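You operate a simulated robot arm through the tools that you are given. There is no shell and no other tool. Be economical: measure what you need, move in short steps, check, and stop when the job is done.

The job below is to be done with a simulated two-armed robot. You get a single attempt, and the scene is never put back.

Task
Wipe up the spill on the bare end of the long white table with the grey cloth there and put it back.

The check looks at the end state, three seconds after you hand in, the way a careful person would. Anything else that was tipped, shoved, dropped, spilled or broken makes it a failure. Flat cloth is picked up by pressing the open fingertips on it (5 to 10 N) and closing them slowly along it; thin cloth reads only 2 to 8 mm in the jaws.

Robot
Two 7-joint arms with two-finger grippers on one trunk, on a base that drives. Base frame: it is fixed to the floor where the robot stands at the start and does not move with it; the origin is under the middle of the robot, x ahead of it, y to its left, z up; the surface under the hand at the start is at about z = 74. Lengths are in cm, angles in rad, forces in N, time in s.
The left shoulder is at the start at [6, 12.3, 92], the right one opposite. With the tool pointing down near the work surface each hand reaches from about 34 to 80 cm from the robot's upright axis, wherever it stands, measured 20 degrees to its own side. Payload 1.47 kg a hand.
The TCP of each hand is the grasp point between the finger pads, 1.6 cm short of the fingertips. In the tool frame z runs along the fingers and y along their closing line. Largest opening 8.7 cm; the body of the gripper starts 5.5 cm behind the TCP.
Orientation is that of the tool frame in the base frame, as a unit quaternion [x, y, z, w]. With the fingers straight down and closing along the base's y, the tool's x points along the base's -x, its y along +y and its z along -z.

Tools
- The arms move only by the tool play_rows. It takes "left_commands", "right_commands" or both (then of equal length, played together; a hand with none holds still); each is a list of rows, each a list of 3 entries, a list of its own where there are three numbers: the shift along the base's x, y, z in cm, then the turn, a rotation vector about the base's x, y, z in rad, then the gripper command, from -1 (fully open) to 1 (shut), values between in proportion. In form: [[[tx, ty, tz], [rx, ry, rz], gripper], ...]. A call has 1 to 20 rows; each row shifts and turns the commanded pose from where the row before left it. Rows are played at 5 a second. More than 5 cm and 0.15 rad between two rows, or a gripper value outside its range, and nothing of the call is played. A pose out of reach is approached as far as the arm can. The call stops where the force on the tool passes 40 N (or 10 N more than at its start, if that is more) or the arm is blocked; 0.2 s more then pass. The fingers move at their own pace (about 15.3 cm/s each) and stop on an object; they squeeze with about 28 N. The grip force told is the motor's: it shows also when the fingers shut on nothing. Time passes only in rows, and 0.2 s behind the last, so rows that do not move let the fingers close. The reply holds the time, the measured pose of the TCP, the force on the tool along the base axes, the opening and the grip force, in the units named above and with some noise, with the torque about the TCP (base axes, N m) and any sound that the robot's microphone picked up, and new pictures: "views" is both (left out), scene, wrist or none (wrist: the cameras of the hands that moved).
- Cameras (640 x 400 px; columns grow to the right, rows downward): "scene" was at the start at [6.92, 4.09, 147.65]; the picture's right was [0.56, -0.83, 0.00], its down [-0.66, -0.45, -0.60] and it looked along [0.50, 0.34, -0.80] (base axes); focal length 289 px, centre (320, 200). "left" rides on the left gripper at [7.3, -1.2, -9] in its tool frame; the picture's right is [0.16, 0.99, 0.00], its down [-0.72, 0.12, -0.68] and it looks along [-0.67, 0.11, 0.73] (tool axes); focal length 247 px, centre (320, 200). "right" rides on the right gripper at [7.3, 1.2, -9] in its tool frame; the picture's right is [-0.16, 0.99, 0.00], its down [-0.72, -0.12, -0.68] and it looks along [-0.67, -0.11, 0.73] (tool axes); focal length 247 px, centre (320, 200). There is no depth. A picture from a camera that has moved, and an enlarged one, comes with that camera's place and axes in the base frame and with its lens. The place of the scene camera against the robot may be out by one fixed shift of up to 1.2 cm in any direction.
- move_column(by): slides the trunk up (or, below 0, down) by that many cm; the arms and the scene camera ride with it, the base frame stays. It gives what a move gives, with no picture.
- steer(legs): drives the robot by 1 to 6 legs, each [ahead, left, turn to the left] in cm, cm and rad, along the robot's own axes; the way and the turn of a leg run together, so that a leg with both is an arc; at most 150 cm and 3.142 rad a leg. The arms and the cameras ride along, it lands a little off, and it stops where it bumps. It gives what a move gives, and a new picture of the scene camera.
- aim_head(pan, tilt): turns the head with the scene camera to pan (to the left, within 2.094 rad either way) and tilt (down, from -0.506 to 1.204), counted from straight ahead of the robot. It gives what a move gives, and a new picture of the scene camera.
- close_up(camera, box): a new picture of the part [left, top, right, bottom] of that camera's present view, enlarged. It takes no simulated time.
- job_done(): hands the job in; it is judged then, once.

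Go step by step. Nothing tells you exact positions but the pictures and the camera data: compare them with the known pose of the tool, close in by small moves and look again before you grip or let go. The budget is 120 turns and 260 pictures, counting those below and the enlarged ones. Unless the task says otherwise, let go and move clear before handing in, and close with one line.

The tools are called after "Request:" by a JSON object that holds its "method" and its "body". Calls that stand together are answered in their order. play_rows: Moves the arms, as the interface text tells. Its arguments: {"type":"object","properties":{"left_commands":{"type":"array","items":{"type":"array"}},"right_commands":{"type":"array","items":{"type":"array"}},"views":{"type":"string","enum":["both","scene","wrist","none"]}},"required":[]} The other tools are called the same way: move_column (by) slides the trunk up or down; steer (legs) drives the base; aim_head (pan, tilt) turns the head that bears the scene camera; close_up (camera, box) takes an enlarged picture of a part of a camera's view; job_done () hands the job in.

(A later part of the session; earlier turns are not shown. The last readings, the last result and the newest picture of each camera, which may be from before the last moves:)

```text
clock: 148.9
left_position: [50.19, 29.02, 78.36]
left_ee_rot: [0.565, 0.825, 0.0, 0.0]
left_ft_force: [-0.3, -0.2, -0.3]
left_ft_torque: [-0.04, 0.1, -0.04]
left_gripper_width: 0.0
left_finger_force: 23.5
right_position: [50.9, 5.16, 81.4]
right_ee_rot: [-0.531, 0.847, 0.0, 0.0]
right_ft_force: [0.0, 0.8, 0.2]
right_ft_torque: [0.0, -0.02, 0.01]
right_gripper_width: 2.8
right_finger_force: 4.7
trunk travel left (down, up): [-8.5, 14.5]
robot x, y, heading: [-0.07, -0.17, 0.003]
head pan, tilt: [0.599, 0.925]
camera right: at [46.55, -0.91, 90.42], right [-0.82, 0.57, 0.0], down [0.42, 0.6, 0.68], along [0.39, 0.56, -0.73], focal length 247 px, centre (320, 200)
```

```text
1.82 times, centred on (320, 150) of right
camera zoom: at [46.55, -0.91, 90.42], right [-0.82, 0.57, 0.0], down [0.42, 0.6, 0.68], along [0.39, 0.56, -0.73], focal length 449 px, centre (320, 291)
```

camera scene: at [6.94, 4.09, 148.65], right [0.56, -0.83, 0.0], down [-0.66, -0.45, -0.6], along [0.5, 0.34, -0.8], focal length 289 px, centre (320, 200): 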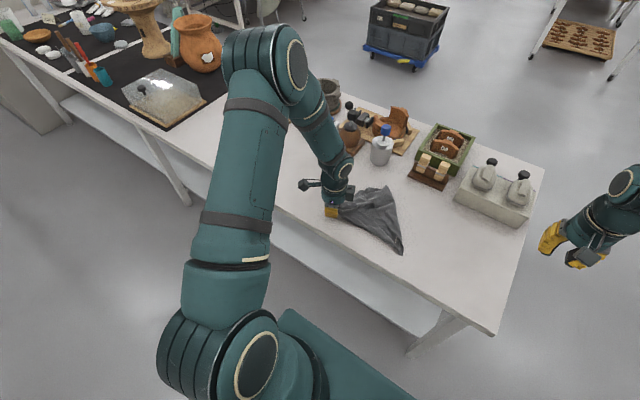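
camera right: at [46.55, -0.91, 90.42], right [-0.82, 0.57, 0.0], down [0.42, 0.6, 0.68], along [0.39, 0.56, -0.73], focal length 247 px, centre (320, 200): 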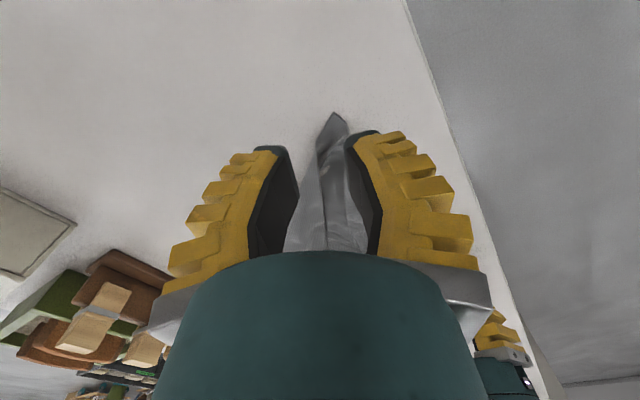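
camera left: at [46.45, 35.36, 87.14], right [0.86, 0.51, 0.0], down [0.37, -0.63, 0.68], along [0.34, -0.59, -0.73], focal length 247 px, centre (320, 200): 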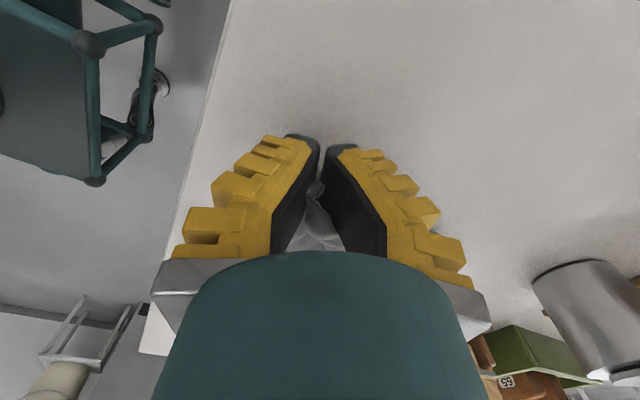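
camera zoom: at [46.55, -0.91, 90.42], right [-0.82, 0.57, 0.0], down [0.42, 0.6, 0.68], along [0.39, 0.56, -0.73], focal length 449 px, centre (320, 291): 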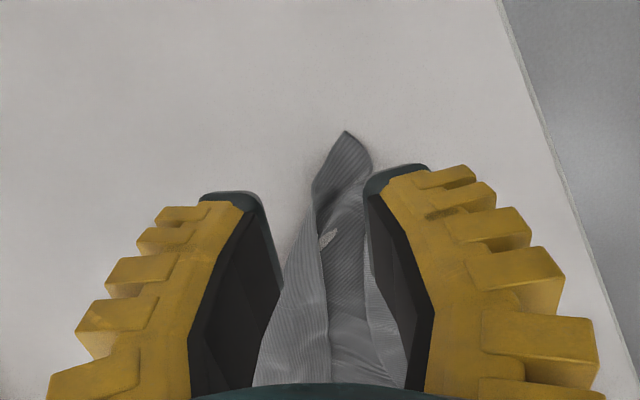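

The tip Q is at (49.8, 5.5). I'll shift over it and press.

Request:
{"method": "play_rows", "body": {"right_commands": [[[-0.8, 1.1, -1], [0, 0, 0], 0.5], [[0, 0, -1.5], [0, 0, 0], 0.5], [[0, 0, -1.5], [0, 0, 0], 0.5], [[0, 0, -0.9], [0, 0, 0], 0.5], [[0, 0, -0.5], [0, 0, 0], 0.5], [[0, 0, -0.3], [0, 0, 0], 0.5], [[0, 0, 0], [0, 0, 0], 0.5]], "views": "wrist"}}

Request:
{"method": "close_up", "body": {"camera": "right", "box": [200, 40, 440, 260]}}

```text
clock: 150.5
left_position: [50.26, 28.92, 78.28]
left_ee_rot: [0.565, 0.825, 0.0, 0.0]
left_ft_force: [0.7, 0.5, -0.9]
left_ft_torque: [0.0, 0.0, -0.02]
left_gripper_width: 0.26
left_finger_force: 26.5
right_position: [50.17, 6.37, 75.65]
right_ee_rot: [-0.532, 0.847, 0.001, 0.001]
right_ft_force: [-0.5, -0.5, 1.0]
right_ft_torque: [0.0, 0.01, 0.0]
right_gripper_width: 2.83
right_finger_force: 4.5
trunk travel left (down, up): [-8.5, 14.5]
robot x, y, heading: [0.09, 0.23, 0.002]
head pan, tilt: [0.599, 0.925]
camera right: at [45.78, 0.19, 84.68], right [-0.82, 0.57, 0.0], down [0.42, 0.6, 0.68], along [0.39, 0.56, -0.73], focal length 247 px, centre (320, 200)
```

right: 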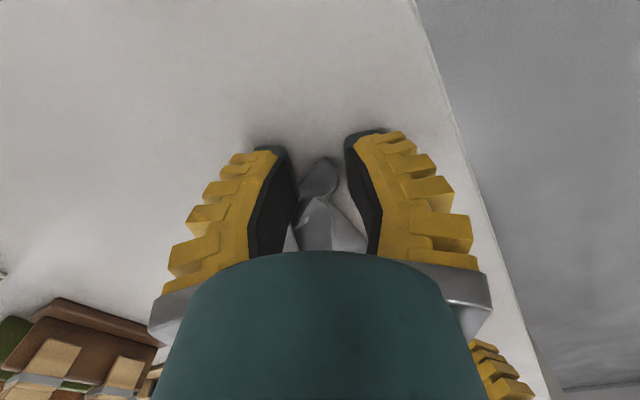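

```text
1.82 times, centred on (320, 150) of right
camera zoom: at [45.78, 0.19, 84.68], right [-0.82, 0.57, 0.0], down [0.42, 0.6, 0.68], along [0.39, 0.56, -0.73], focal length 449 px, centre (320, 291)
```

zoom: 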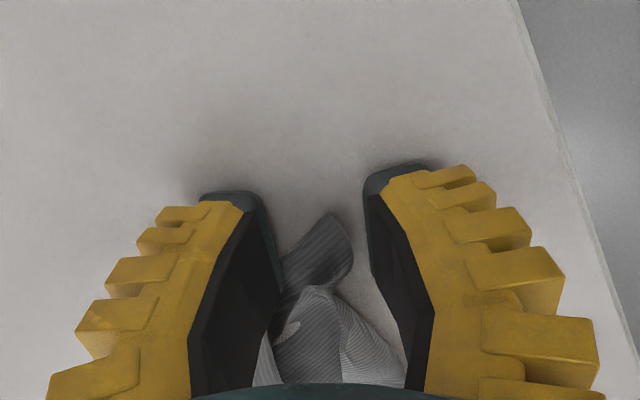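

The tip lies between the fingers. I'll nudge in 0.5 cm, close, and then lift both hands together gently.

Request:
{"method": "play_rows", "body": {"right_commands": [[[0, 0.5, -0.15], [0, 0, 0], 0.5], [[0, 0, -0.1], [0, 0, 0], 0.58], [[0, 0, 0], [0, 0, 0], 0.66], [[0, 0, 0], [0, 0, 0], 0.74], [[0, 0, 0], [0, 0, 0], 0.82], [[0, 0, 0], [0, 0, 0], 0.9], [[0, 0, 0], [0, 0, 0], 1], [[0, 0, 0], [0, 0, 0], 1], [[0, 0, 0], [0, 0, 0], 1], [[0, 0, 1], [0, 0, 0], 1], [[0, 0, 1.5], [0, 0, 0], 1], [[0, 0, 1.5], [0, 0, 0], 1], [[0, 0, 1.5], [0, 0, 0], 1], [[0, 0, 1.5], [0, 0, 0], 1], [[0, 0, 1.5], [0, 0, 0], 1], [[0, 0, 1.5], [0, 0, 0], 1], [[0, 0, 0], [0, 0, 0], 1]], "left_commands": [[[0, 0, 0], [0, 0, 0], 1], [[0, 0, 0], [0, 0, 0], 1], [[0, 0, 0], [0, 0, 0], 1], [[0, 0, 0], [0, 0, 0], 1], [[0, 0, 0], [0, 0, 0], 1], [[0, 0, 0], [0, 0, 0], 1], [[0, 0, 0], [0, 0, 0], 1], [[0, 0, 0], [0, 0, 0], 1], [[0, 0, 0], [0, 0, 0], 1], [[0, 0, 0.5], [0, 0, 0], 1], [[0, 0, 1], [0, 0, 0], 1], [[0, 0, 1], [0, 0, 0], 1], [[0, 0, 1.5], [0, 0, 0], 1], [[0, 0, 1.5], [0, 0, 0], 1], [[0, 0, 1.5], [0, 0, 0], 1], [[0, 0, 1.5], [0, 0, 0], 1], [[0, 0, 0], [0, 0, 0], 1]], "views": "both"}}

Request:
{"method": "close_up", "body": {"camera": "scene", "box": [320, 120, 500, 280]}}

```text
clock: 154.1
left_position: [50.25, 28.92, 86.61]
left_ee_rot: [0.564, 0.826, 0.0, 0.0]
left_ft_force: [1.1, -0.5, 0.0]
left_ft_torque: [-0.02, 0.05, 0.02]
left_gripper_width: 0.11
left_finger_force: 27.8
right_position: [50.19, 6.85, 85.43]
right_ee_rot: [-0.531, 0.847, 0.0, 0.0]
right_ft_force: [-0.4, 0.7, 0.0]
right_ft_torque: [-0.02, 0.02, 0.02]
right_gripper_width: 0.0
right_finger_force: 28.5
trunk travel left (down, up): [-8.5, 14.5]
robot x, y, heading: [-0.24, 0.09, 0.001]
head pan, tilt: [0.599, 0.925]
camera scene: at [6.95, 4.1, 148.65], right [0.56, -0.83, 0.0], down [-0.66, -0.45, -0.6], along [0.5, 0.34, -0.8], focal length 289 px, centre (320, 200)
camera right: at [45.81, 0.65, 94.4], right [-0.82, 0.57, 0.0], down [0.42, 0.6, 0.68], along [0.39, 0.56, -0.73], focal length 247 px, centre (320, 200)
camera left: at [46.44, 35.37, 95.6], right [0.86, 0.51, 0.0], down [0.37, -0.63, 0.68], along [0.34, -0.59, -0.73], focal length 247 px, centre (320, 200)
```

scene: 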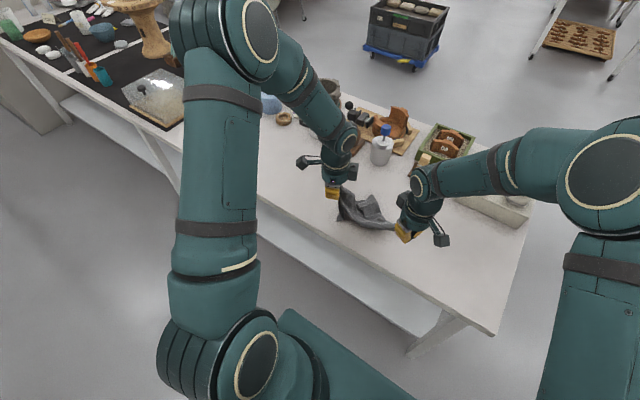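
right: 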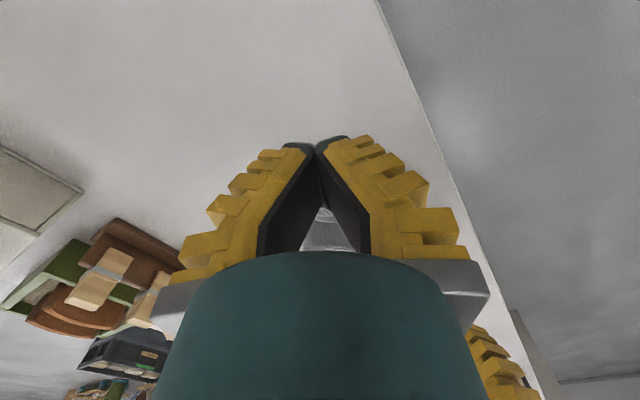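
left: 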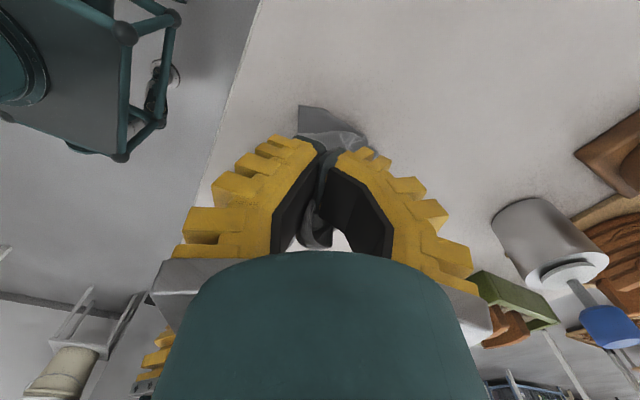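

```text
2.50 times, centred on (410, 200) of scene
camera zoom: at [6.95, 4.1, 148.65], right [0.56, -0.83, 0.0], down [-0.66, -0.45, -0.6], along [0.5, 0.34, -0.8], focal length 723 px, centre (95, 200)
```

zoom: 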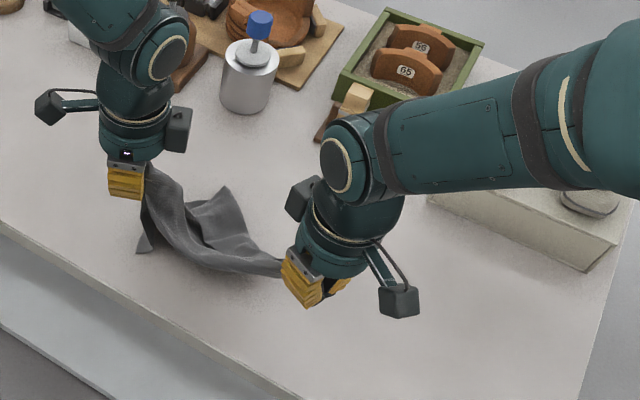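

Both ends are held. I'll raise both hands together to see it hang free, keeping the spread.

Request:
{"method": "play_rows", "body": {"right_commands": [[[0, 0, 2], [0, 0, 0], 1], [[0, 0, 2], [0, 0, 0], 1], [[0, 0, 2], [0, 0, 0], 1], [[0, 0, 2], [0, 0, 0], 1], [[0, 0, 2], [0, 0, 0], 1], [[0, 0, 2], [0, 0, 0], 1], [[0, 0, 2], [0, 0, 0], 1], [[0, 0, 2], [0, 0, 0], 1], [[0, 0, 2], [0, 0, 0], 1], [[0, 0, 0], [0, 0, 0], 1]], "left_commands": [[[0, 0, 2], [0, 0, 0], 1], [[0, 0, 2], [0, 0, 0], 1], [[0, 0, 2], [0, 0, 0], 1], [[0, 0, 2], [0, 0, 0], 1], [[0, 0, 2], [0, 0, 0], 1], [[0, 0, 2], [0, 0, 0], 1], [[0, 0, 2], [0, 0, 0], 1], [[0, 0, 2], [0, 0, 0], 1], [[0, 0, 2], [0, 0, 0], 1], [[0, 0, 0], [0, 0, 0], 1]], "views": "scene"}}

Request:
{"method": "close_up", "body": {"camera": "scene", "box": [320, 100, 500, 260]}}

```text
clock: 156.3
left_position: [50.11, 28.73, 104.69]
left_ee_rot: [0.564, 0.826, 0.0, 0.001]
left_ft_force: [-0.6, -0.7, 0.1]
left_ft_torque: [-0.02, 0.0, 0.0]
left_gripper_width: 0.17
left_finger_force: 27.6
right_position: [50.11, 6.8, 103.59]
right_ee_rot: [-0.531, 0.847, 0.001, 0.0]
right_ft_force: [-0.3, -0.1, 0.2]
right_ft_torque: [-0.03, 0.02, 0.01]
right_gripper_width: 0.0
right_finger_force: 28.0
trunk travel left (down, up): [-8.5, 14.5]
robot x, y, heading: [-0.21, 0.31, 0.0]
head pan, tilt: [0.599, 0.925]
camera scene: at [6.96, 4.11, 148.65], right [0.56, -0.83, 0.0], down [-0.66, -0.45, -0.6], along [0.5, 0.34, -0.8], focal length 289 px, centre (320, 200)
```

scene: 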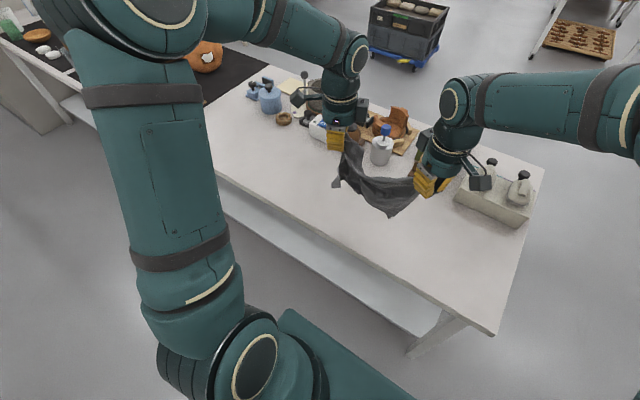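

```text
2.50 times, centred on (410, 180) of scene
camera zoom: at [6.96, 4.11, 148.65], right [0.56, -0.83, 0.0], down [-0.66, -0.45, -0.6], along [0.5, 0.34, -0.8], focal length 723 px, centre (95, 250)
```

zoom: 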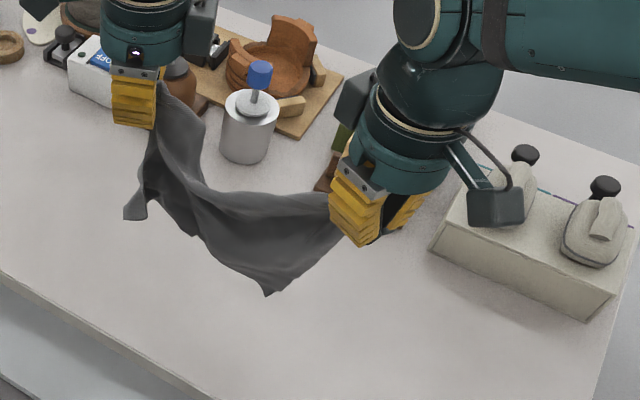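

The left hand turns out to hold mid-fabric, with two corners dangling. Better plan: let go on the left so the cloth hangs freely from corner Q in the right hand, raise it fully clear of the table, and lay it out along a proper arc.

Request:
{"method": "play_rows", "body": {"left_commands": [[[0, 0, 0], [0, 0, 0], 0.7], [[0, 0, 0], [0, 0, 0], 0.3], [[0, 0, 1], [0, 0, 0], 0], [[0, 2, 2], [0, 0, 0.15], 0], [[-2, 3, 1], [0, 0, 0.15], 0], [[-3, 3, 0], [0, 0, 0.15], 0], [[-3, 3, 0], [0, 0, 0.15], 0], [[-3, 2, 0], [0, 0, 0.15], 0], [[0, 0, 0], [0, 0, 0.15], 0], [[0, 0, 0], [0, 0, 0.15], 0]], "views": "none"}}

Request:
{"method": "move_column", "body": {"by": 13}}

Request:
{"method": "close_up", "body": {"camera": "scene", "box": [300, 80, 520, 260]}}

Request:
{"method": "close_up", "body": {"camera": "right", "box": [160, 0, 480, 200]}}

```text
clock: 158.5
left_position: [39.06, 41.95, 108.59]
left_ee_rot: [0.073, 0.997, 0.0, 0.0]
left_ft_force: [0.0, -0.6, 0.1]
left_ft_torque: [-0.01, -0.03, 0.02]
left_gripper_width: 4.94
left_finger_force: 4.1
right_position: [50.01, 6.79, 103.61]
right_ee_rot: [-0.531, 0.847, 0.0, 0.0]
right_ft_force: [0.7, 0.5, 0.6]
right_ft_torque: [0.0, 0.0, 0.01]
right_gripper_width: 0.0
right_finger_force: 27.5
trunk travel left (down, up): [-8.5, 14.5]
robot x, y, heading: [-0.05, 0.07, 0.001]
head pan, tilt: [0.599, 0.925]
```

```text
clock: 160.1
left_position: [39.03, 42.0, 121.51]
left_ee_rot: [0.075, 0.997, 0.0, 0.0]
left_ft_force: [-0.4, 0.3, 0.1]
left_ft_torque: [0.0, 0.01, -0.02]
left_gripper_width: 4.92
left_finger_force: 4.0
right_position: [50.0, 6.88, 116.44]
right_ee_rot: [-0.532, 0.847, 0.0, 0.0]
right_ft_force: [0.8, 0.7, 0.6]
right_ft_torque: [0.02, -0.01, 0.0]
right_gripper_width: 0.01
right_finger_force: 27.3
trunk travel left (down, up): [-21.5, 1.5]
robot x, y, heading: [0.36, -0.07, 0.0]
head pan, tilt: [0.599, 0.925]
```

```text
2.22 times, centred on (410, 170) of scene
camera zoom: at [6.94, 4.1, 161.64], right [0.56, -0.83, 0.0], down [-0.66, -0.45, -0.6], along [0.5, 0.34, -0.8], focal length 643 px, centre (120, 267)
```

zoom: 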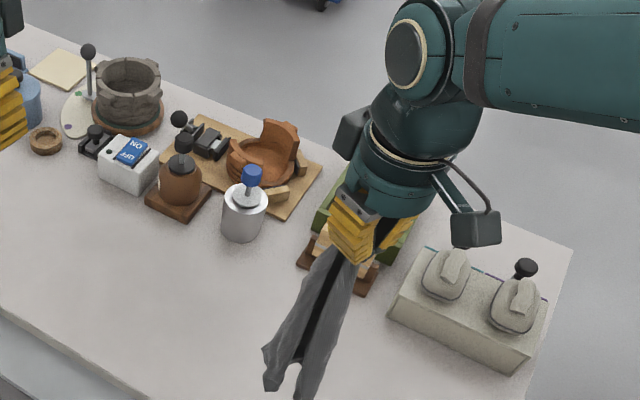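

```text
2.00 times, centred on (320, 100) of right
camera zoom: at [45.76, 0.72, 125.56], right [-0.82, 0.57, 0.0], down [0.42, 0.6, 0.68], along [0.39, 0.56, -0.73], focal length 494 px, centre (320, 400)
```

zoom: 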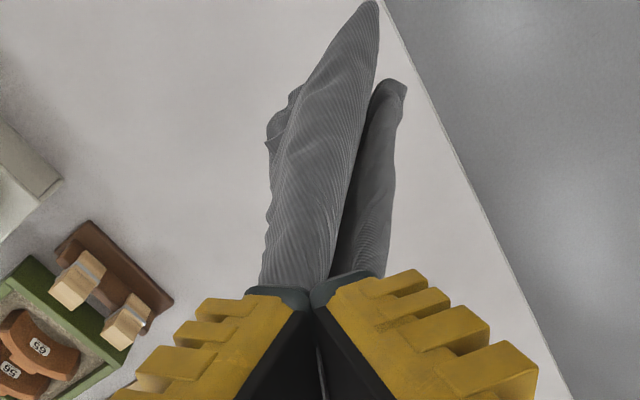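

Now it hangs folded along its diagonal, clear of the table. I'll carry it to the far-left of its place and look before laying.

Request:
{"method": "play_rows", "body": {"right_commands": [[[1, 0.6, 0], [0, 0, 0], 1], [[1.4, 0.9, 0], [0, 0, 0], 1], [[1.6, 1, 0], [0, 0, 0], 1], [[1.6, 1, 0], [0, 0, 0], 1], [[1.6, 1, 0], [0, 0, 0], 1], [[1.6, 1, 0], [0, 0, 0], 1], [[1.6, 1, 0], [0, 0, 0], 1], [[1.6, 1, 0], [0, 0, 0], 1], [[1.6, 1, 0], [0, 0, 0], 1], [[1.6, 1, 0], [0, 0, 0], 1], [[1.4, 1, 0], [0, 0, 0], 1], [[1, 1, 0], [0, 0, 0], 1], [[0, 0, 0], [0, 0, 0], 1], [[0, 0, 0], [0, 0, 0], 1]], "views": "both"}}

Request:
{"method": "close_up", "body": {"camera": "scene", "box": [320, 100, 500, 260]}}

```text
clock: 163.1
left_position: [39.0, 42.16, 121.6]
left_ee_rot: [0.075, 0.997, 0.0, 0.0]
left_ft_force: [-0.2, -0.1, 0.5]
left_ft_torque: [0.01, 0.02, 0.02]
left_gripper_width: 4.9
left_finger_force: 4.0
right_position: [65.48, 16.82, 116.53]
right_ee_rot: [-0.532, 0.847, 0.0, -0.001]
right_ft_force: [-0.4, -0.1, -0.5]
right_ft_torque: [0.06, 0.03, 0.03]
right_gripper_width: 0.0
right_finger_force: 28.1
right hand out of reach, approached as far as the arm can: row 11, 12
trunk travel left (down, up): [-21.5, 1.5]
robot x, y, heading: [-0.0, 0.27, -0.001]
head pan, tilt: [0.599, 0.925]
camera scene: at [6.92, 4.08, 161.65], right [0.56, -0.83, 0.0], down [-0.66, -0.45, -0.6], along [0.5, 0.34, -0.8], focal length 289 px, centre (320, 200)
camera right: at [61.17, 10.65, 125.49], right [-0.82, 0.57, 0.0], down [0.42, 0.6, 0.68], along [0.39, 0.56, -0.73], focal length 247 px, centre (320, 200)
```

scene: 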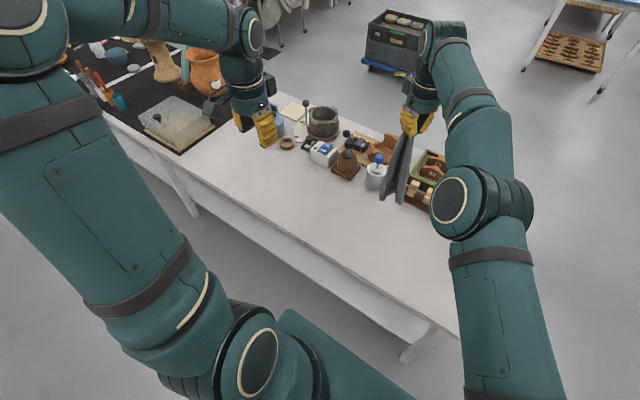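
right: 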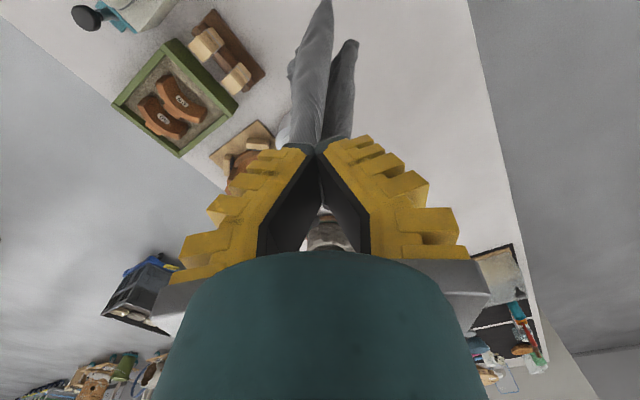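

```text
2.50 times, centred on (410, 180) of scene
camera zoom: at [6.92, 4.08, 161.65], right [0.56, -0.83, 0.0], down [-0.66, -0.45, -0.6], along [0.5, 0.34, -0.8], focal length 723 px, centre (95, 250)
```

zoom: 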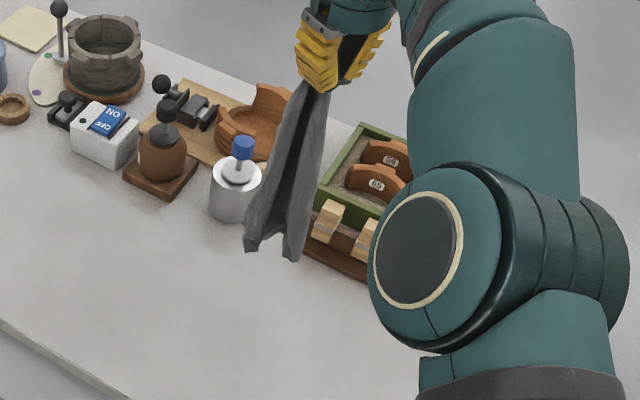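

The cloth hangs about 28 cm, its tips 14 cm above the table. I'll lower until they touch, then lay it out along an arc so no slack forms.

Request:
{"method": "play_rows", "body": {"right_commands": [[[0, 0, -2.5], [0, 0, 0], 1], [[0, 0, -2.5], [0, 0, 0], 1], [[0, 0, -2.5], [0, 0, 0], 1], [[0, 0, -2.5], [0, 0, 0], 1], [[0, 0, -2], [0, 0, 0], 1], [[0, 0, -1.7], [0, 0, 0], 1], [[0, 0, 0], [0, 0, 0], 1]], "views": "none"}}

Request:
{"method": "play_rows", "body": {"right_commands": [[[-1.3, -1.5, -0.3], [0, 0, 0], 1], [[-1.3, -1.5, -0.3], [0, 0, 0], 1], [[-1.3, -1.5, -0.4], [0, 0, 0], 1], [[-1.3, -1.5, -0.5], [0, 0, 0], 1], [[-1.3, -1.5, -0.8], [0, 0, 0], 1], [[-1.3, -1.5, -1], [0, 0, 0], 1], [[-1.3, -1.5, -1.2], [0, 0, 0], 1], [[-1.3, -1.5, -1.4], [0, 0, 0], 1], [[-1.3, -1.5, -1.7], [0, 0, 0], 1], [[-1.3, -1.5, -2], [0, 0, 0], 1], [[-1.3, -1.5, -2.6], [0, 0, 0], 1], [[-1.3, -1.5, -3.2], [0, 0, 0], 1], [[-0.8, -0.9, -3], [0, 0, 0], 1], [[-0.6, -0.7, -3], [0, 0, 0], 1], [[-0.4, -0.5, -2.5], [0, 0, 0], 1], [[-0.3, -0.3, -1.5], [0, 0, 0], 1], [[0, 0, 0], [0, 0, 0], 1]], "views": "both"}}

Request:
{"method": "close_up", "body": {"camera": "scene", "box": [340, 120, 520, 280]}}

```text
clock: 164.7
left_position: [39.0, 42.11, 121.62]
left_ee_rot: [0.075, 0.997, 0.0, 0.0]
left_ft_force: [-0.1, -0.1, 0.7]
left_ft_torque: [0.04, -0.02, -0.01]
left_gripper_width: 4.92
left_finger_force: 4.2
right_position: [65.45, 16.72, 102.79]
right_ee_rot: [-0.532, 0.847, 0.001, 0.0]
right_ft_force: [-0.1, -0.8, 0.3]
right_ft_torque: [0.02, 0.0, 0.0]
right_gripper_width: 0.0
right_finger_force: 27.2
trunk travel left (down, up): [-21.5, 1.5]
robot x, y, heading: [-0.16, 0.01, -0.001]
head pan, tilt: [0.599, 0.925]
```

```text
clock: 168.3
left_position: [39.1, 42.05, 121.61]
left_ee_rot: [0.075, 0.997, 0.0, 0.0]
left_ft_force: [0.4, 0.3, 0.2]
left_ft_torque: [0.02, 0.02, 0.01]
left_gripper_width: 4.91
left_finger_force: 5.0
right_position: [47.86, -3.84, 77.36]
right_ee_rot: [-0.531, 0.847, 0.0, 0.0]
right_ft_force: [0.5, -0.6, -0.3]
right_ft_torque: [-0.05, -0.01, -0.07]
right_gripper_width: 0.01
right_finger_force: 27.2
trunk travel left (down, up): [-21.5, 1.5]
robot x, y, heading: [-0.33, 0.29, 0.0]
head pan, tilt: [0.599, 0.925]
camera scene: at [6.91, 4.09, 161.65], right [0.56, -0.83, 0.0], down [-0.66, -0.45, -0.6], along [0.5, 0.34, -0.8], focal length 289 px, centre (320, 200)
camera right: at [43.53, -9.95, 86.32], right [-0.82, 0.57, 0.0], down [0.42, 0.6, 0.68], along [0.39, 0.56, -0.73], focal length 247 px, centre (320, 200)
```

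scene: 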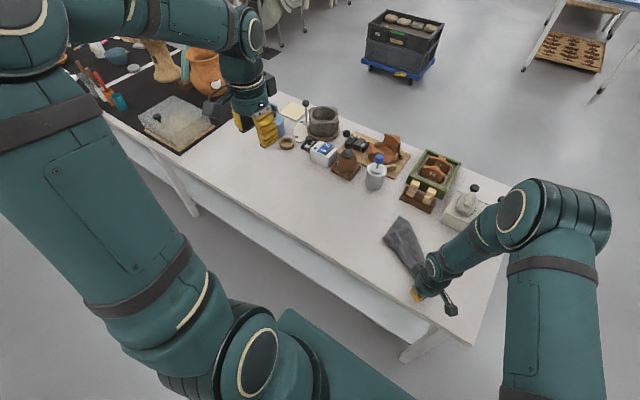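
right: 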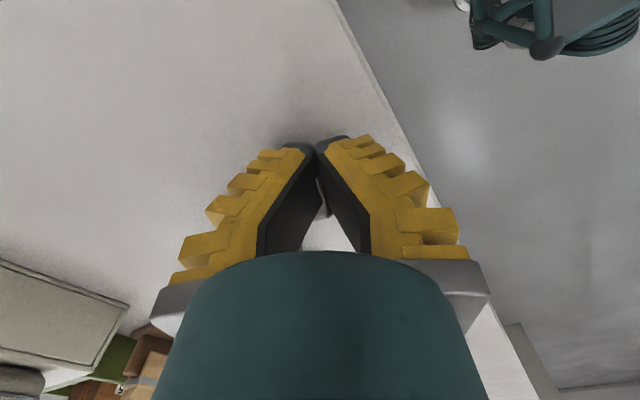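

```text
2.50 times, centred on (430, 200) of scene
camera zoom: at [6.91, 4.09, 161.65], right [0.56, -0.83, 0.0], down [-0.66, -0.45, -0.6], along [0.5, 0.34, -0.8], focal length 723 px, centre (45, 200)
```

zoom: 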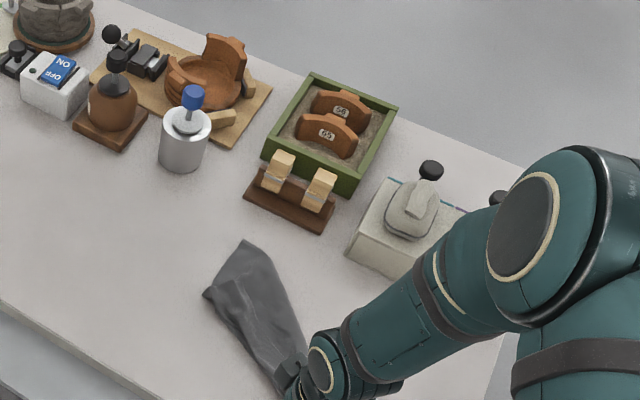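

It lies as a neat folded strip. I'll release, back the right hand off, lower the trunk again and view the layers closely.

Request:
{"method": "play_rows", "body": {"right_commands": [[[0, 0, -1], [0, 0, 0], 1], [[0, 0, 0], [0, 0, 0], 0.8], [[0, 0, 0], [0, 0, 0], 0.6], [[0, 0, 0], [0, 0, 0], 0.4], [[0, 0, 3], [0, 0, 0], 0.4], [[0, -2, 4], [0, 0, -0.14], 0.4], [[0, -3, 4], [0, 0, -0.14], 0.4], [[0, -3, 4], [0, 0, -0.14], 0.4], [[0, -3, 4], [0, 0, -0.14], 0.4], [[0, -3, 4], [0, 0, -0.14], 0.4], [[0, -3, 3], [0, 0, -0.14], 0.4], [[0, 0, 3], [0, 0, -0.14], 0.4], [[0, 0, 0], [0, 0, -0.14], 0.4]], "left_commands": [[[0, 0, 0], [0, 0, 0], 0], [[0, 0, 0], [0, 0, 0], 0], [[0, 0, 0], [0, 0, 0], 0], [[0, 0, 0], [0, 0, 0], 0], [[0, 0, 0], [0, 0, 0], 0], [[0, -4, 0], [0, 0, 0.15], 0], [[0, -4, 0], [0, 0, 0], 0], [[0, -4, -2], [0, 0, 0], -1], [[0, -4, -2], [0, 0, 0], -1], [[0, -4, -2], [0, 0, 0], -1], [[0, -4, 0], [0, 0, 0], -1], [[0, -4, 0], [0, 0, 0], -1], [[0, 0, 0], [0, 0, 0], -1]], "views": "none"}}

Request:
{"method": "move_column", "body": {"by": -14}}

Request:
{"method": "close_up", "body": {"camera": "scene", "box": [340, 150, 520, 310]}}

Request:
{"method": "close_up", "body": {"camera": "left", "box": [140, 60, 440, 260]}}

```text
clock: 171.1
left_position: [39.17, 13.99, 115.31]
left_ee_rot: [0.001, 1.0, 0.0, 0.0]
left_ft_force: [-0.6, 0.1, 0.2]
left_ft_torque: [-0.04, 0.03, 0.02]
left_gripper_width: 8.67
left_finger_force: 0.0
right_position: [47.96, -20.58, 105.3]
right_ee_rot: [0.0, 1.0, 0.0, 0.001]
right_ft_force: [-0.2, 0.4, -0.3]
right_ft_torque: [0.03, 0.03, 0.0]
right_gripper_width: 3.23
right_finger_force: 4.1
trunk travel left (down, up): [-21.5, 1.5]
robot x, y, heading: [0.09, 0.04, 0.003]
head pan, tilt: [0.599, 0.925]
```

```text
clock: 172.8
left_position: [39.12, 13.97, 101.45]
left_ee_rot: [0.0, 1.0, 0.0, 0.0]
left_ft_force: [-0.2, 0.2, -0.2]
left_ft_torque: [0.0, 0.02, -0.03]
left_gripper_width: 8.69
left_finger_force: 0.0
right_position: [47.96, -20.49, 91.32]
right_ee_rot: [-0.001, 1.0, 0.0, -0.001]
right_ft_force: [-0.7, -1.2, 0.0]
right_ft_torque: [0.0, -0.02, 0.01]
right_gripper_width: 3.24
right_finger_force: 4.4
trunk travel left (down, up): [-7.5, 15.5]
robot x, y, heading: [-0.1, 0.43, -0.001]
head pan, tilt: [0.599, 0.925]
```

```text
2.50 times, centred on (430, 230) of scene
camera zoom: at [6.91, 4.09, 147.67], right [0.56, -0.83, 0.0], down [-0.66, -0.45, -0.6], along [0.5, 0.34, -0.8], focal length 723 px, centre (45, 125)
```

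zoom: 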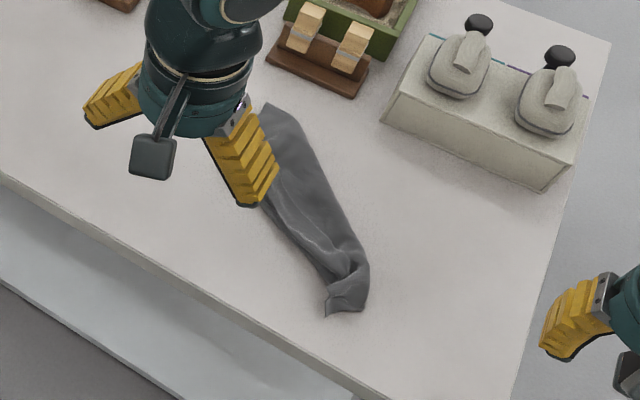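

```text
2.00 times, centred on (290, 160) of left
camera zoom: at [31.83, 12.9, 110.37], right [-0.16, 0.99, 0.0], down [0.72, 0.12, 0.68], along [0.67, 0.11, -0.73], focal length 494 px, centre (380, 280)
```

zoom: 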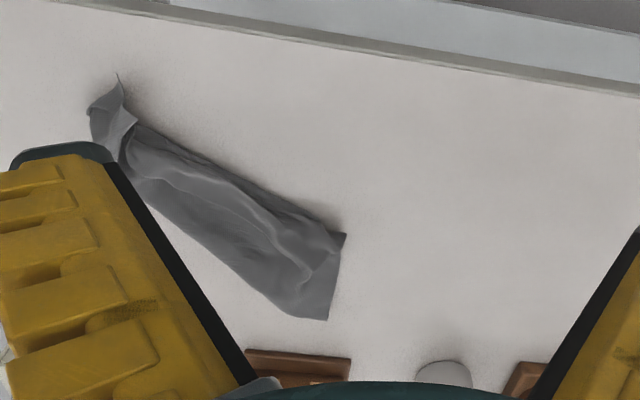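

The strip looks folded in half lengthwise, its far end an edge from (60,14) to (72,14). I'll look closer at the layers on its near side.

Request:
{"method": "play_rows", "body": {"left_commands": [[[2, 1, -3], [0, 0, 0], -1], [[2, 1, -3], [0, 0, 0], -1], [[2, 1, -3], [0, 0, 0], -1], [[0, 0, 0], [0, 0, 0], -1]], "views": "none"}}

Request:
{"method": "close_up", "body": {"camera": "left", "box": [180, 100, 400, 260]}}

Request:
{"method": "close_up", "body": {"camera": "right", "box": [380, 0, 640, 180]}}

```text
clock: 173.8
left_position: [44.99, 16.89, 92.5]
left_ee_rot: [0.0, 1.0, 0.0, 0.0]
left_ft_force: [-0.5, -0.3, -0.2]
left_ft_torque: [0.0, 0.02, 0.02]
left_gripper_width: 8.67
left_finger_force: 0.1
right_position: [47.99, -20.56, 91.37]
right_ee_rot: [0.0, 1.0, -0.001, 0.0]
right_ft_force: [0.1, -0.1, 0.6]
right_ft_torque: [0.03, -0.03, 0.01]
right_gripper_width: 3.22
right_finger_force: 4.2
trunk travel left (down, up): [-7.5, 15.5]
robot x, y, heading: [-0.05, 0.15, 0.003]
head pan, tilt: [0.599, 0.925]
```

```text
2.50 times, centred on (290, 180) of left
camera zoom: at [37.72, 15.84, 101.44], right [-0.16, 0.99, 0.0], down [0.72, 0.12, 0.68], along [0.67, 0.11, -0.73], focal length 617 px, centre (395, 250)
```

zoom: 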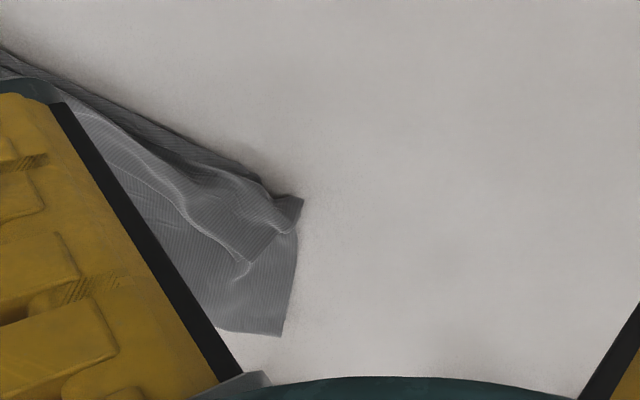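

```text
2.22 times, centred on (510, 90) of right
camera zoom: at [40.5, -19.54, 100.31], right [0.16, 0.99, 0.0], down [0.72, -0.12, 0.68], along [0.67, -0.11, -0.73], focal length 549 px, centre (-102, 444)
```

zoom: 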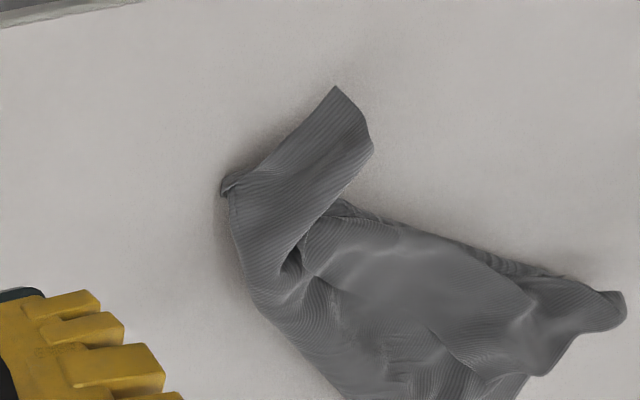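

A single-layer corner pokes out flat at (60.1, 14.2). I'll turn the left hand 45° and take that corner, to pull it out toward (48, 20).

Request:
{"method": "play_rows", "body": {"left_commands": [[[2.5, 0, 0], [0, 0, -0.13], 0.5], [[2.5, 0, 0], [0, 0, -0.13], 0.5], [[2.5, -0.5, 0], [0, 0, -0.13], 0.5], [[2.5, -0.5, -2], [0, 0, -0.13], 0.5], [[2.5, -1, -2], [0, 0, -0.13], 0.5], [[2.5, -1, -3], [0, 0, -0.135], 0.5], [[0.4, 0, -3], [0, 0, 0], 0.5], [[0, 0, -1.5], [0, 0, 0], 0.5], [[0, 0, 0], [0, 0, 0], 0.5]], "views": "wrist"}}

Request:
{"method": "close_up", "body": {"camera": "left", "box": [200, 40, 440, 260]}}

```text
clock: 175.8
left_position: [60.49, 13.94, 80.79]
left_ee_rot: [0.383, 0.924, 0.0, 0.0]
left_ft_force: [0.4, -0.3, 0.4]
left_ft_torque: [0.01, 0.01, 0.02]
left_gripper_width: 2.82
left_finger_force: 4.6
right_position: [47.91, -20.67, 91.28]
right_ee_rot: [-0.001, 1.0, -0.001, 0.0]
right_ft_force: [0.1, 0.3, -0.6]
right_ft_torque: [0.01, 0.02, 0.01]
right_gripper_width: 3.22
right_finger_force: 4.7
trunk travel left (down, up): [-7.5, 15.5]
robot x, y, heading: [-0.33, 0.06, -0.0]
head pan, tilt: [0.599, 0.925]
camera left: at [54.46, 18.39, 89.7], right [0.59, 0.81, 0.0], down [0.59, -0.43, 0.68], along [0.55, -0.4, -0.73], focal length 247 px, centre (320, 200)
```

left: 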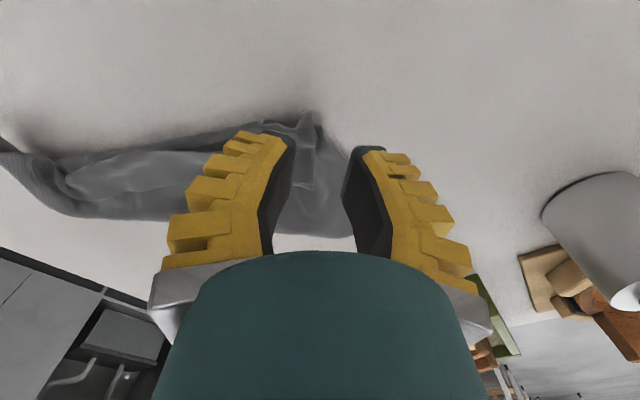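

```text
1.82 times, centred on (320, 150) of left
camera zoom: at [54.46, 18.39, 89.7], right [0.59, 0.81, 0.0], down [0.59, -0.43, 0.68], along [0.55, -0.4, -0.73], focal length 449 px, centre (320, 291)
```

zoom: 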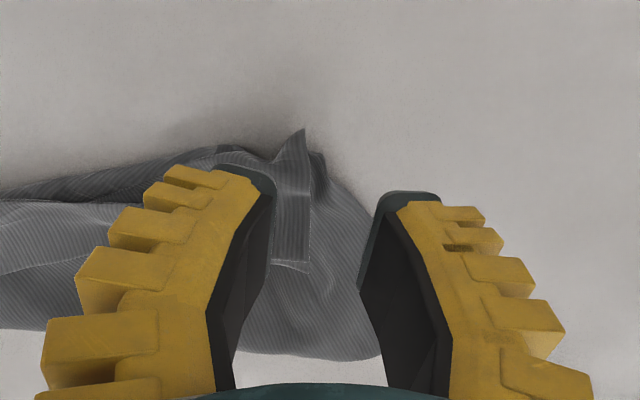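

The corner tip (59.5, 14) belongs to a narrow flap folded on top. I'll pinch it just inside the tip.

Request:
{"method": "play_rows", "body": {"left_commands": [[[0, -0.4, -1.5], [0, 0, 0], 0.5], [[0, 0, -1.5], [0, 0, 0], 0.5], [[0, 0, -1], [0, 0, 0], 0.5], [[0, 0, -0.5], [0, 0, 0], 0.5], [[0, 0, -0.4], [0, 0, 0], 0.5], [[0, 0, 0], [0, 0, 0], 0.5]], "views": "none"}}

Request:
{"method": "close_up", "body": {"camera": "left", "box": [200, 40, 440, 260]}}

```text
clock: 177.2
left_position: [60.6, 13.54, 76.09]
left_ee_rot: [0.383, 0.924, 0.0, 0.001]
left_ft_force: [0.4, 1.0, 0.6]
left_ft_torque: [-0.04, -0.02, 0.0]
left_gripper_width: 2.82
left_finger_force: 4.6
right_position: [47.94, -20.6, 91.28]
right_ee_rot: [0.0, 1.0, 0.0, 0.0]
right_ft_force: [0.7, 0.2, 1.5]
right_ft_torque: [0.01, 0.01, 0.01]
right_gripper_width: 3.21
right_finger_force: 4.6
trunk travel left (down, up): [-7.5, 15.5]
robot x, y, heading: [-0.1, 0.37, 0.004]
head pan, tilt: [0.599, 0.925]
```

```text
1.82 times, centred on (320, 150) of left
camera zoom: at [54.57, 18.0, 84.96], right [0.59, 0.81, 0.0], down [0.59, -0.43, 0.68], along [0.55, -0.4, -0.73], focal length 449 px, centre (320, 291)
```

zoom: 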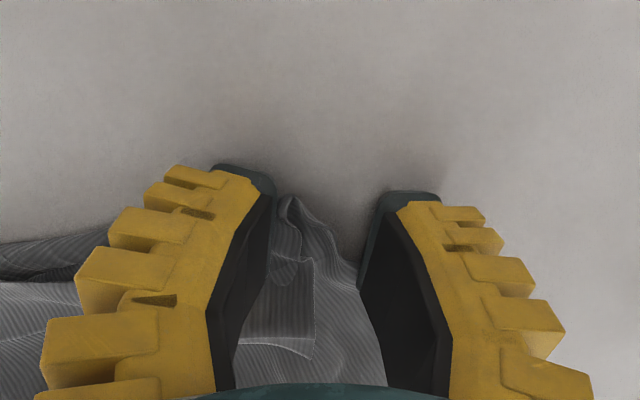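

Request:
{"method": "play_rows", "body": {"left_commands": [[[0, 0, 0.3], [0, 0, 0], 0.6], [[0, 0, 0], [0, 0, 0], 0.7], [[0, 0, 0], [0, 0, 0], 0.8], [[0, 0, 0], [0, 0, 0], 0.9], [[0, 0, 0], [0, 0, 0], 1], [[0, 0, 0], [0, 0, 0], 1], [[0, 0, 0], [0, 0, 0], 1], [[-0.5, 0.3, 1.5], [0, 0, 0], 1], [[-0.7, 0.5, 1.5], [0, 0, 0], 1], [[-0.7, 0.5, 1.5], [0, 0, 0], 1], [[-0.7, 0.5, 1.5], [0, 0, 0], 1], [[-0.7, 0.5, 1.5], [0, 0, 0], 1], [[0, 0, 0], [0, 0, 0], 1]], "views": "both"}}

Request:
{"method": "close_up", "body": {"camera": "scene", "box": [340, 130, 520, 290]}}

```text
clock: 180.0
left_position: [57.23, 15.87, 83.74]
left_ee_rot: [0.383, 0.924, 0.0, 0.001]
left_ft_force: [-0.5, 0.2, -0.4]
left_ft_torque: [0.01, 0.03, 0.01]
left_gripper_width: 0.0
left_finger_force: 27.9
right_position: [47.96, -20.68, 91.2]
right_ee_rot: [0.001, 1.0, 0.001, 0.0]
right_ft_force: [0.0, -0.4, 0.5]
right_ft_torque: [0.0, -0.02, -0.01]
right_gripper_width: 3.21
right_finger_force: 4.8
trunk travel left (down, up): [-7.5, 15.5]
robot x, y, heading: [0.03, 0.19, 0.001]
head pan, tilt: [0.599, 0.925]
camera scene: at [6.94, 4.09, 147.65], right [0.56, -0.83, 0.0], down [-0.66, -0.45, -0.6], along [0.5, 0.34, -0.8], focal length 289 px, centre (320, 200)
camera left: at [51.25, 20.29, 92.7], right [0.59, 0.81, 0.0], down [0.59, -0.43, 0.68], along [0.55, -0.4, -0.73], focal length 247 px, centre (320, 200)
```

scene: 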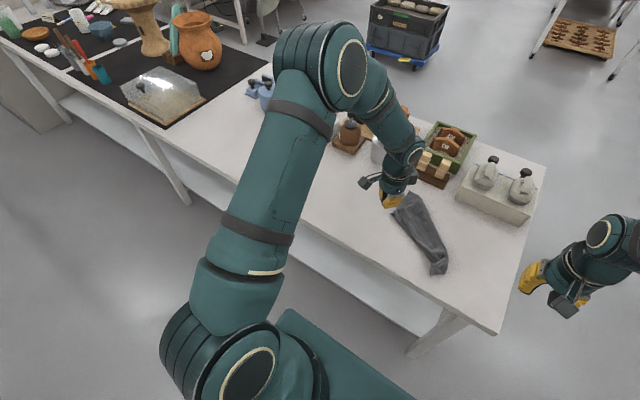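
left: 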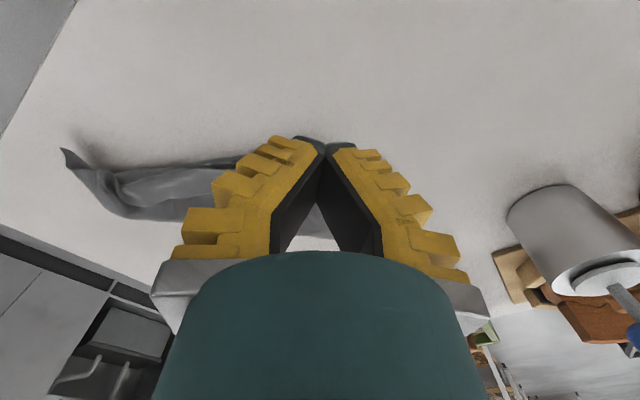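

```text
2.50 times, centred on (430, 210) of scene
camera zoom: at [6.94, 4.09, 147.65], right [0.56, -0.83, 0.0], down [-0.66, -0.45, -0.6], along [0.5, 0.34, -0.8], focal length 723 px, centre (45, 175)
```

zoom: 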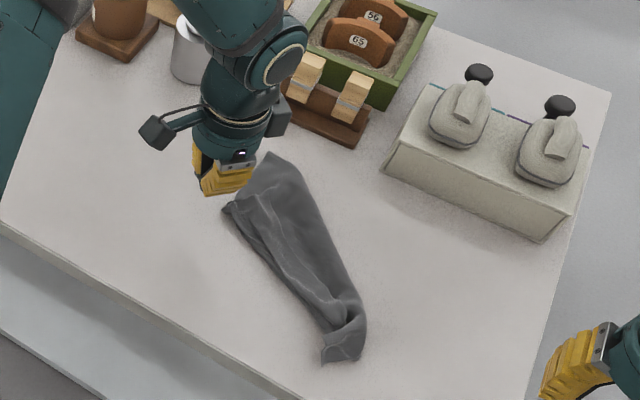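

The pinch missed. I'll go back over the corner and look again, then press properly before closing.

Request:
{"method": "play_rows", "body": {"left_commands": [[[0, 0, 0], [0, 0, 0], 0.45], [[1, -0.8, -1], [0, 0, 0], 0.45], [[1, -0.8, -1], [0, 0, 0], 0.45], [[0.8, -0.3, -1.5], [0, 0, 0], 0.45], [[0, 0, 0], [0, 0, 0], 0.45]], "views": "none"}}

Request:
{"method": "close_up", "body": {"camera": "left", "box": [200, 40, 440, 260]}}

```text
clock: 181.2
left_position: [60.16, 14.1, 80.31]
left_ee_rot: [0.382, 0.924, 0.0, 0.0]
left_ft_force: [0.0, -0.2, -0.1]
left_ft_torque: [0.01, -0.02, 0.0]
left_gripper_width: 3.01
left_finger_force: 4.3
right_position: [47.97, -20.64, 91.21]
right_ee_rot: [0.0, 1.0, 0.0, 0.0]
right_ft_force: [-0.1, -0.7, 0.3]
right_ft_torque: [0.0, 0.01, 0.0]
right_gripper_width: 3.23
right_finger_force: 4.7
trunk travel left (down, up): [-7.5, 15.5]
robot x, y, heading: [0.07, -0.13, -0.002]
head pan, tilt: [0.599, 0.925]
```

```text
1.82 times, centred on (320, 150) of left
camera zoom: at [54.09, 18.49, 89.29], right [0.59, 0.81, 0.0], down [0.59, -0.43, 0.68], along [0.55, -0.4, -0.73], focal length 449 px, centre (320, 291)
```

zoom: 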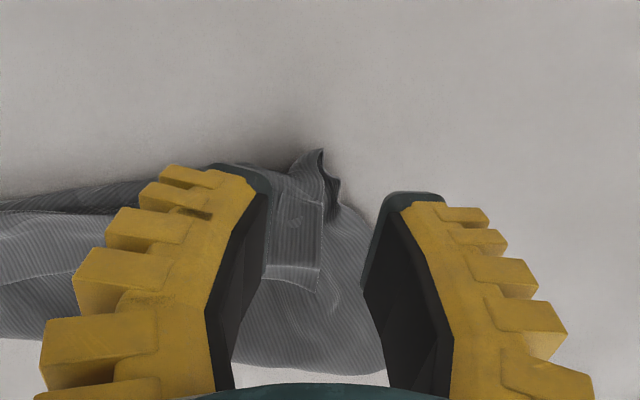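

Now it's clear: a flap is folded over on top, with its true corner at about (65, 10.6). I'll move there with the hand unrotated to pinch that top corner lightly.

Request:
{"method": "play_rows", "body": {"left_commands": [[[0.5, -0.4, 2], [0, 0, 0.13], 0.5], [[0.7, -0.7, 0], [0, 0, 0.13], 0.5], [[0.7, -0.7, 0], [0, 0, 0.13], 0.5], [[0.7, -0.7, 0], [0, 0, 0.13], 0.5], [[0.7, -0.7, 0], [0, 0, 0.13], 0.5], [[0.7, -0.5, 0], [0, 0, 0.135], 0.5], [[0, 0, -2], [0, 0, 0], 0.5], [[0, 0, 0], [0, 0, 0], 0.5]], "views": "none"}}

Request:
{"method": "close_up", "body": {"camera": "left", "box": [200, 20, 440, 240]}}

```text
clock: 183.0
left_position: [64.02, 10.28, 80.32]
left_ee_rot: [-0.001, 1.0, 0.0, 0.0]
left_ft_force: [0.3, -0.3, -0.1]
left_ft_torque: [0.03, -0.04, 0.03]
left_gripper_width: 2.82
left_finger_force: 4.6
right_position: [47.89, -20.63, 91.36]
right_ee_rot: [0.0, 1.0, -0.001, 0.001]
right_ft_force: [-0.2, 0.1, 0.6]
right_ft_torque: [0.0, 0.01, 0.0]
right_gripper_width: 3.24
right_finger_force: 4.5
trunk travel left (down, up): [-7.5, 15.5]
robot x, y, heading: [0.34, 0.01, 0.003]
head pan, tilt: [0.599, 0.925]
```

```text
1.82 times, centred on (320, 130) of left
camera zoom: at [56.78, 9.19, 89.21], right [-0.16, 0.99, 0.0], down [0.72, 0.12, 0.68], along [0.67, 0.11, -0.73], focal length 449 px, centre (320, 327)
```

zoom: 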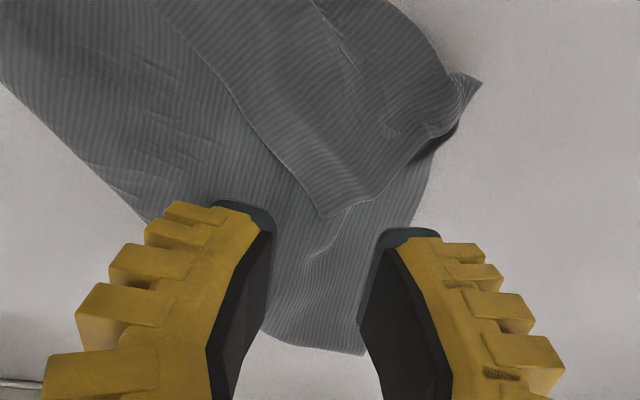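

The flap is clear: its top corner is at (64.6, 10.7), pointing toward +x. I'll pinch 1.2 cm inside it with light pressure.

Request:
{"method": "play_rows", "body": {"left_commands": [[[-0.5, 0.4, -1.5], [0, 0, 0], 0.5], [[0, 0, -1.5], [0, 0, 0], 0.5], [[0, 0, -0.8], [0, 0, 0], 0.5], [[0, 0, -0.3], [0, 0, 0], 0.5], [[0, 0, 0], [0, 0, 0], 0.5]], "views": "none"}}

```text
clock: 184.2
left_position: [63.5, 10.71, 76.16]
left_ee_rot: [0.0, 1.0, -0.001, 0.0]
left_ft_force: [-0.3, 0.1, -0.2]
left_ft_torque: [-0.03, 0.03, -0.01]
left_gripper_width: 2.48
left_finger_force: 4.7
right_position: [47.94, -20.7, 91.36]
right_ee_rot: [-0.001, 1.0, 0.0, 0.0]
right_ft_force: [0.1, 0.0, -0.1]
right_ft_torque: [0.0, 0.02, 0.03]
right_gripper_width: 3.21
right_finger_force: 4.5
trunk travel left (down, up): [-7.5, 15.5]
robot x, y, heading: [0.07, -0.05, -0.001]
head pan, tilt: [0.599, 0.925]
```

Request:
{"method": "play_rows", "body": {"left_commands": [[[0, 0, -0.2], [0, 0, 0], 0.55], [[0, 0, -0.1], [0, 0, 0], 0.62], [[0, 0, 0], [0, 0, 0], 0.7], [[0, 0, 0], [0, 0, 0], 0.78], [[0, 0, 0], [0, 0, 0], 0.86], [[0, 0, 0], [0, 0, 0], 0.94], [[0, 0, 0], [0, 0, 0], 1], [[0, 0, 0], [0, 0, 0], 1], [[-0.3, 0.2, 1], [0, 0, 0], 1], [[-0.5, 0.3, 1.5], [0, 0, 0], 1], [[-0.5, 0.3, 1.5], [0, 0, 0], 1], [[0, 0, 0], [0, 0, 0], 1]], "views": "wrist"}}

Request:
{"method": "close_up", "body": {"camera": "left", "box": [180, 0, 440, 240]}}

```text
clock: 186.8
left_position: [62.11, 11.34, 79.83]
left_ee_rot: [-0.001, 1.0, 0.0, 0.0]
left_ft_force: [1.2, 1.8, 1.7]
left_ft_torque: [-0.01, 0.0, 0.01]
left_gripper_width: 0.0
left_finger_force: 23.6
right_position: [47.97, -20.59, 91.22]
right_ee_rot: [0.0, 1.0, 0.0, 0.0]
right_ft_force: [-0.5, 0.1, 0.3]
right_ft_torque: [0.0, 0.0, 0.0]
right_gripper_width: 3.23
right_finger_force: 4.7
trunk travel left (down, up): [-7.5, 15.5]
robot x, y, heading: [0.34, -0.08, 0.003]
head pan, tilt: [0.599, 0.925]
camera left: at [54.8, 10.4, 88.74], right [-0.16, 0.99, 0.0], down [0.72, 0.12, 0.68], along [0.67, 0.11, -0.73], focal length 247 px, centre (320, 200)
```

left: 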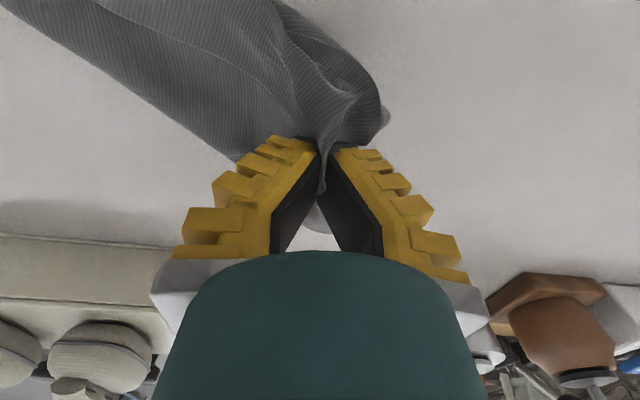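

```text
1.67 times, centred on (310, 120) of left
camera zoom: at [54.8, 10.4, 88.74], right [-0.16, 0.99, 0.0], down [0.72, 0.12, 0.68], along [0.67, 0.11, -0.73], focal length 412 px, centre (337, 333)
```

zoom: 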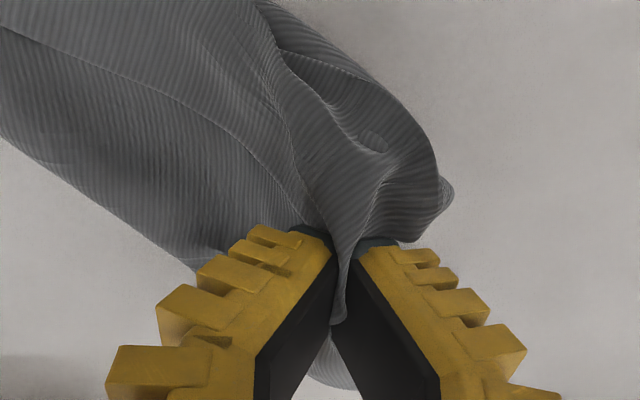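

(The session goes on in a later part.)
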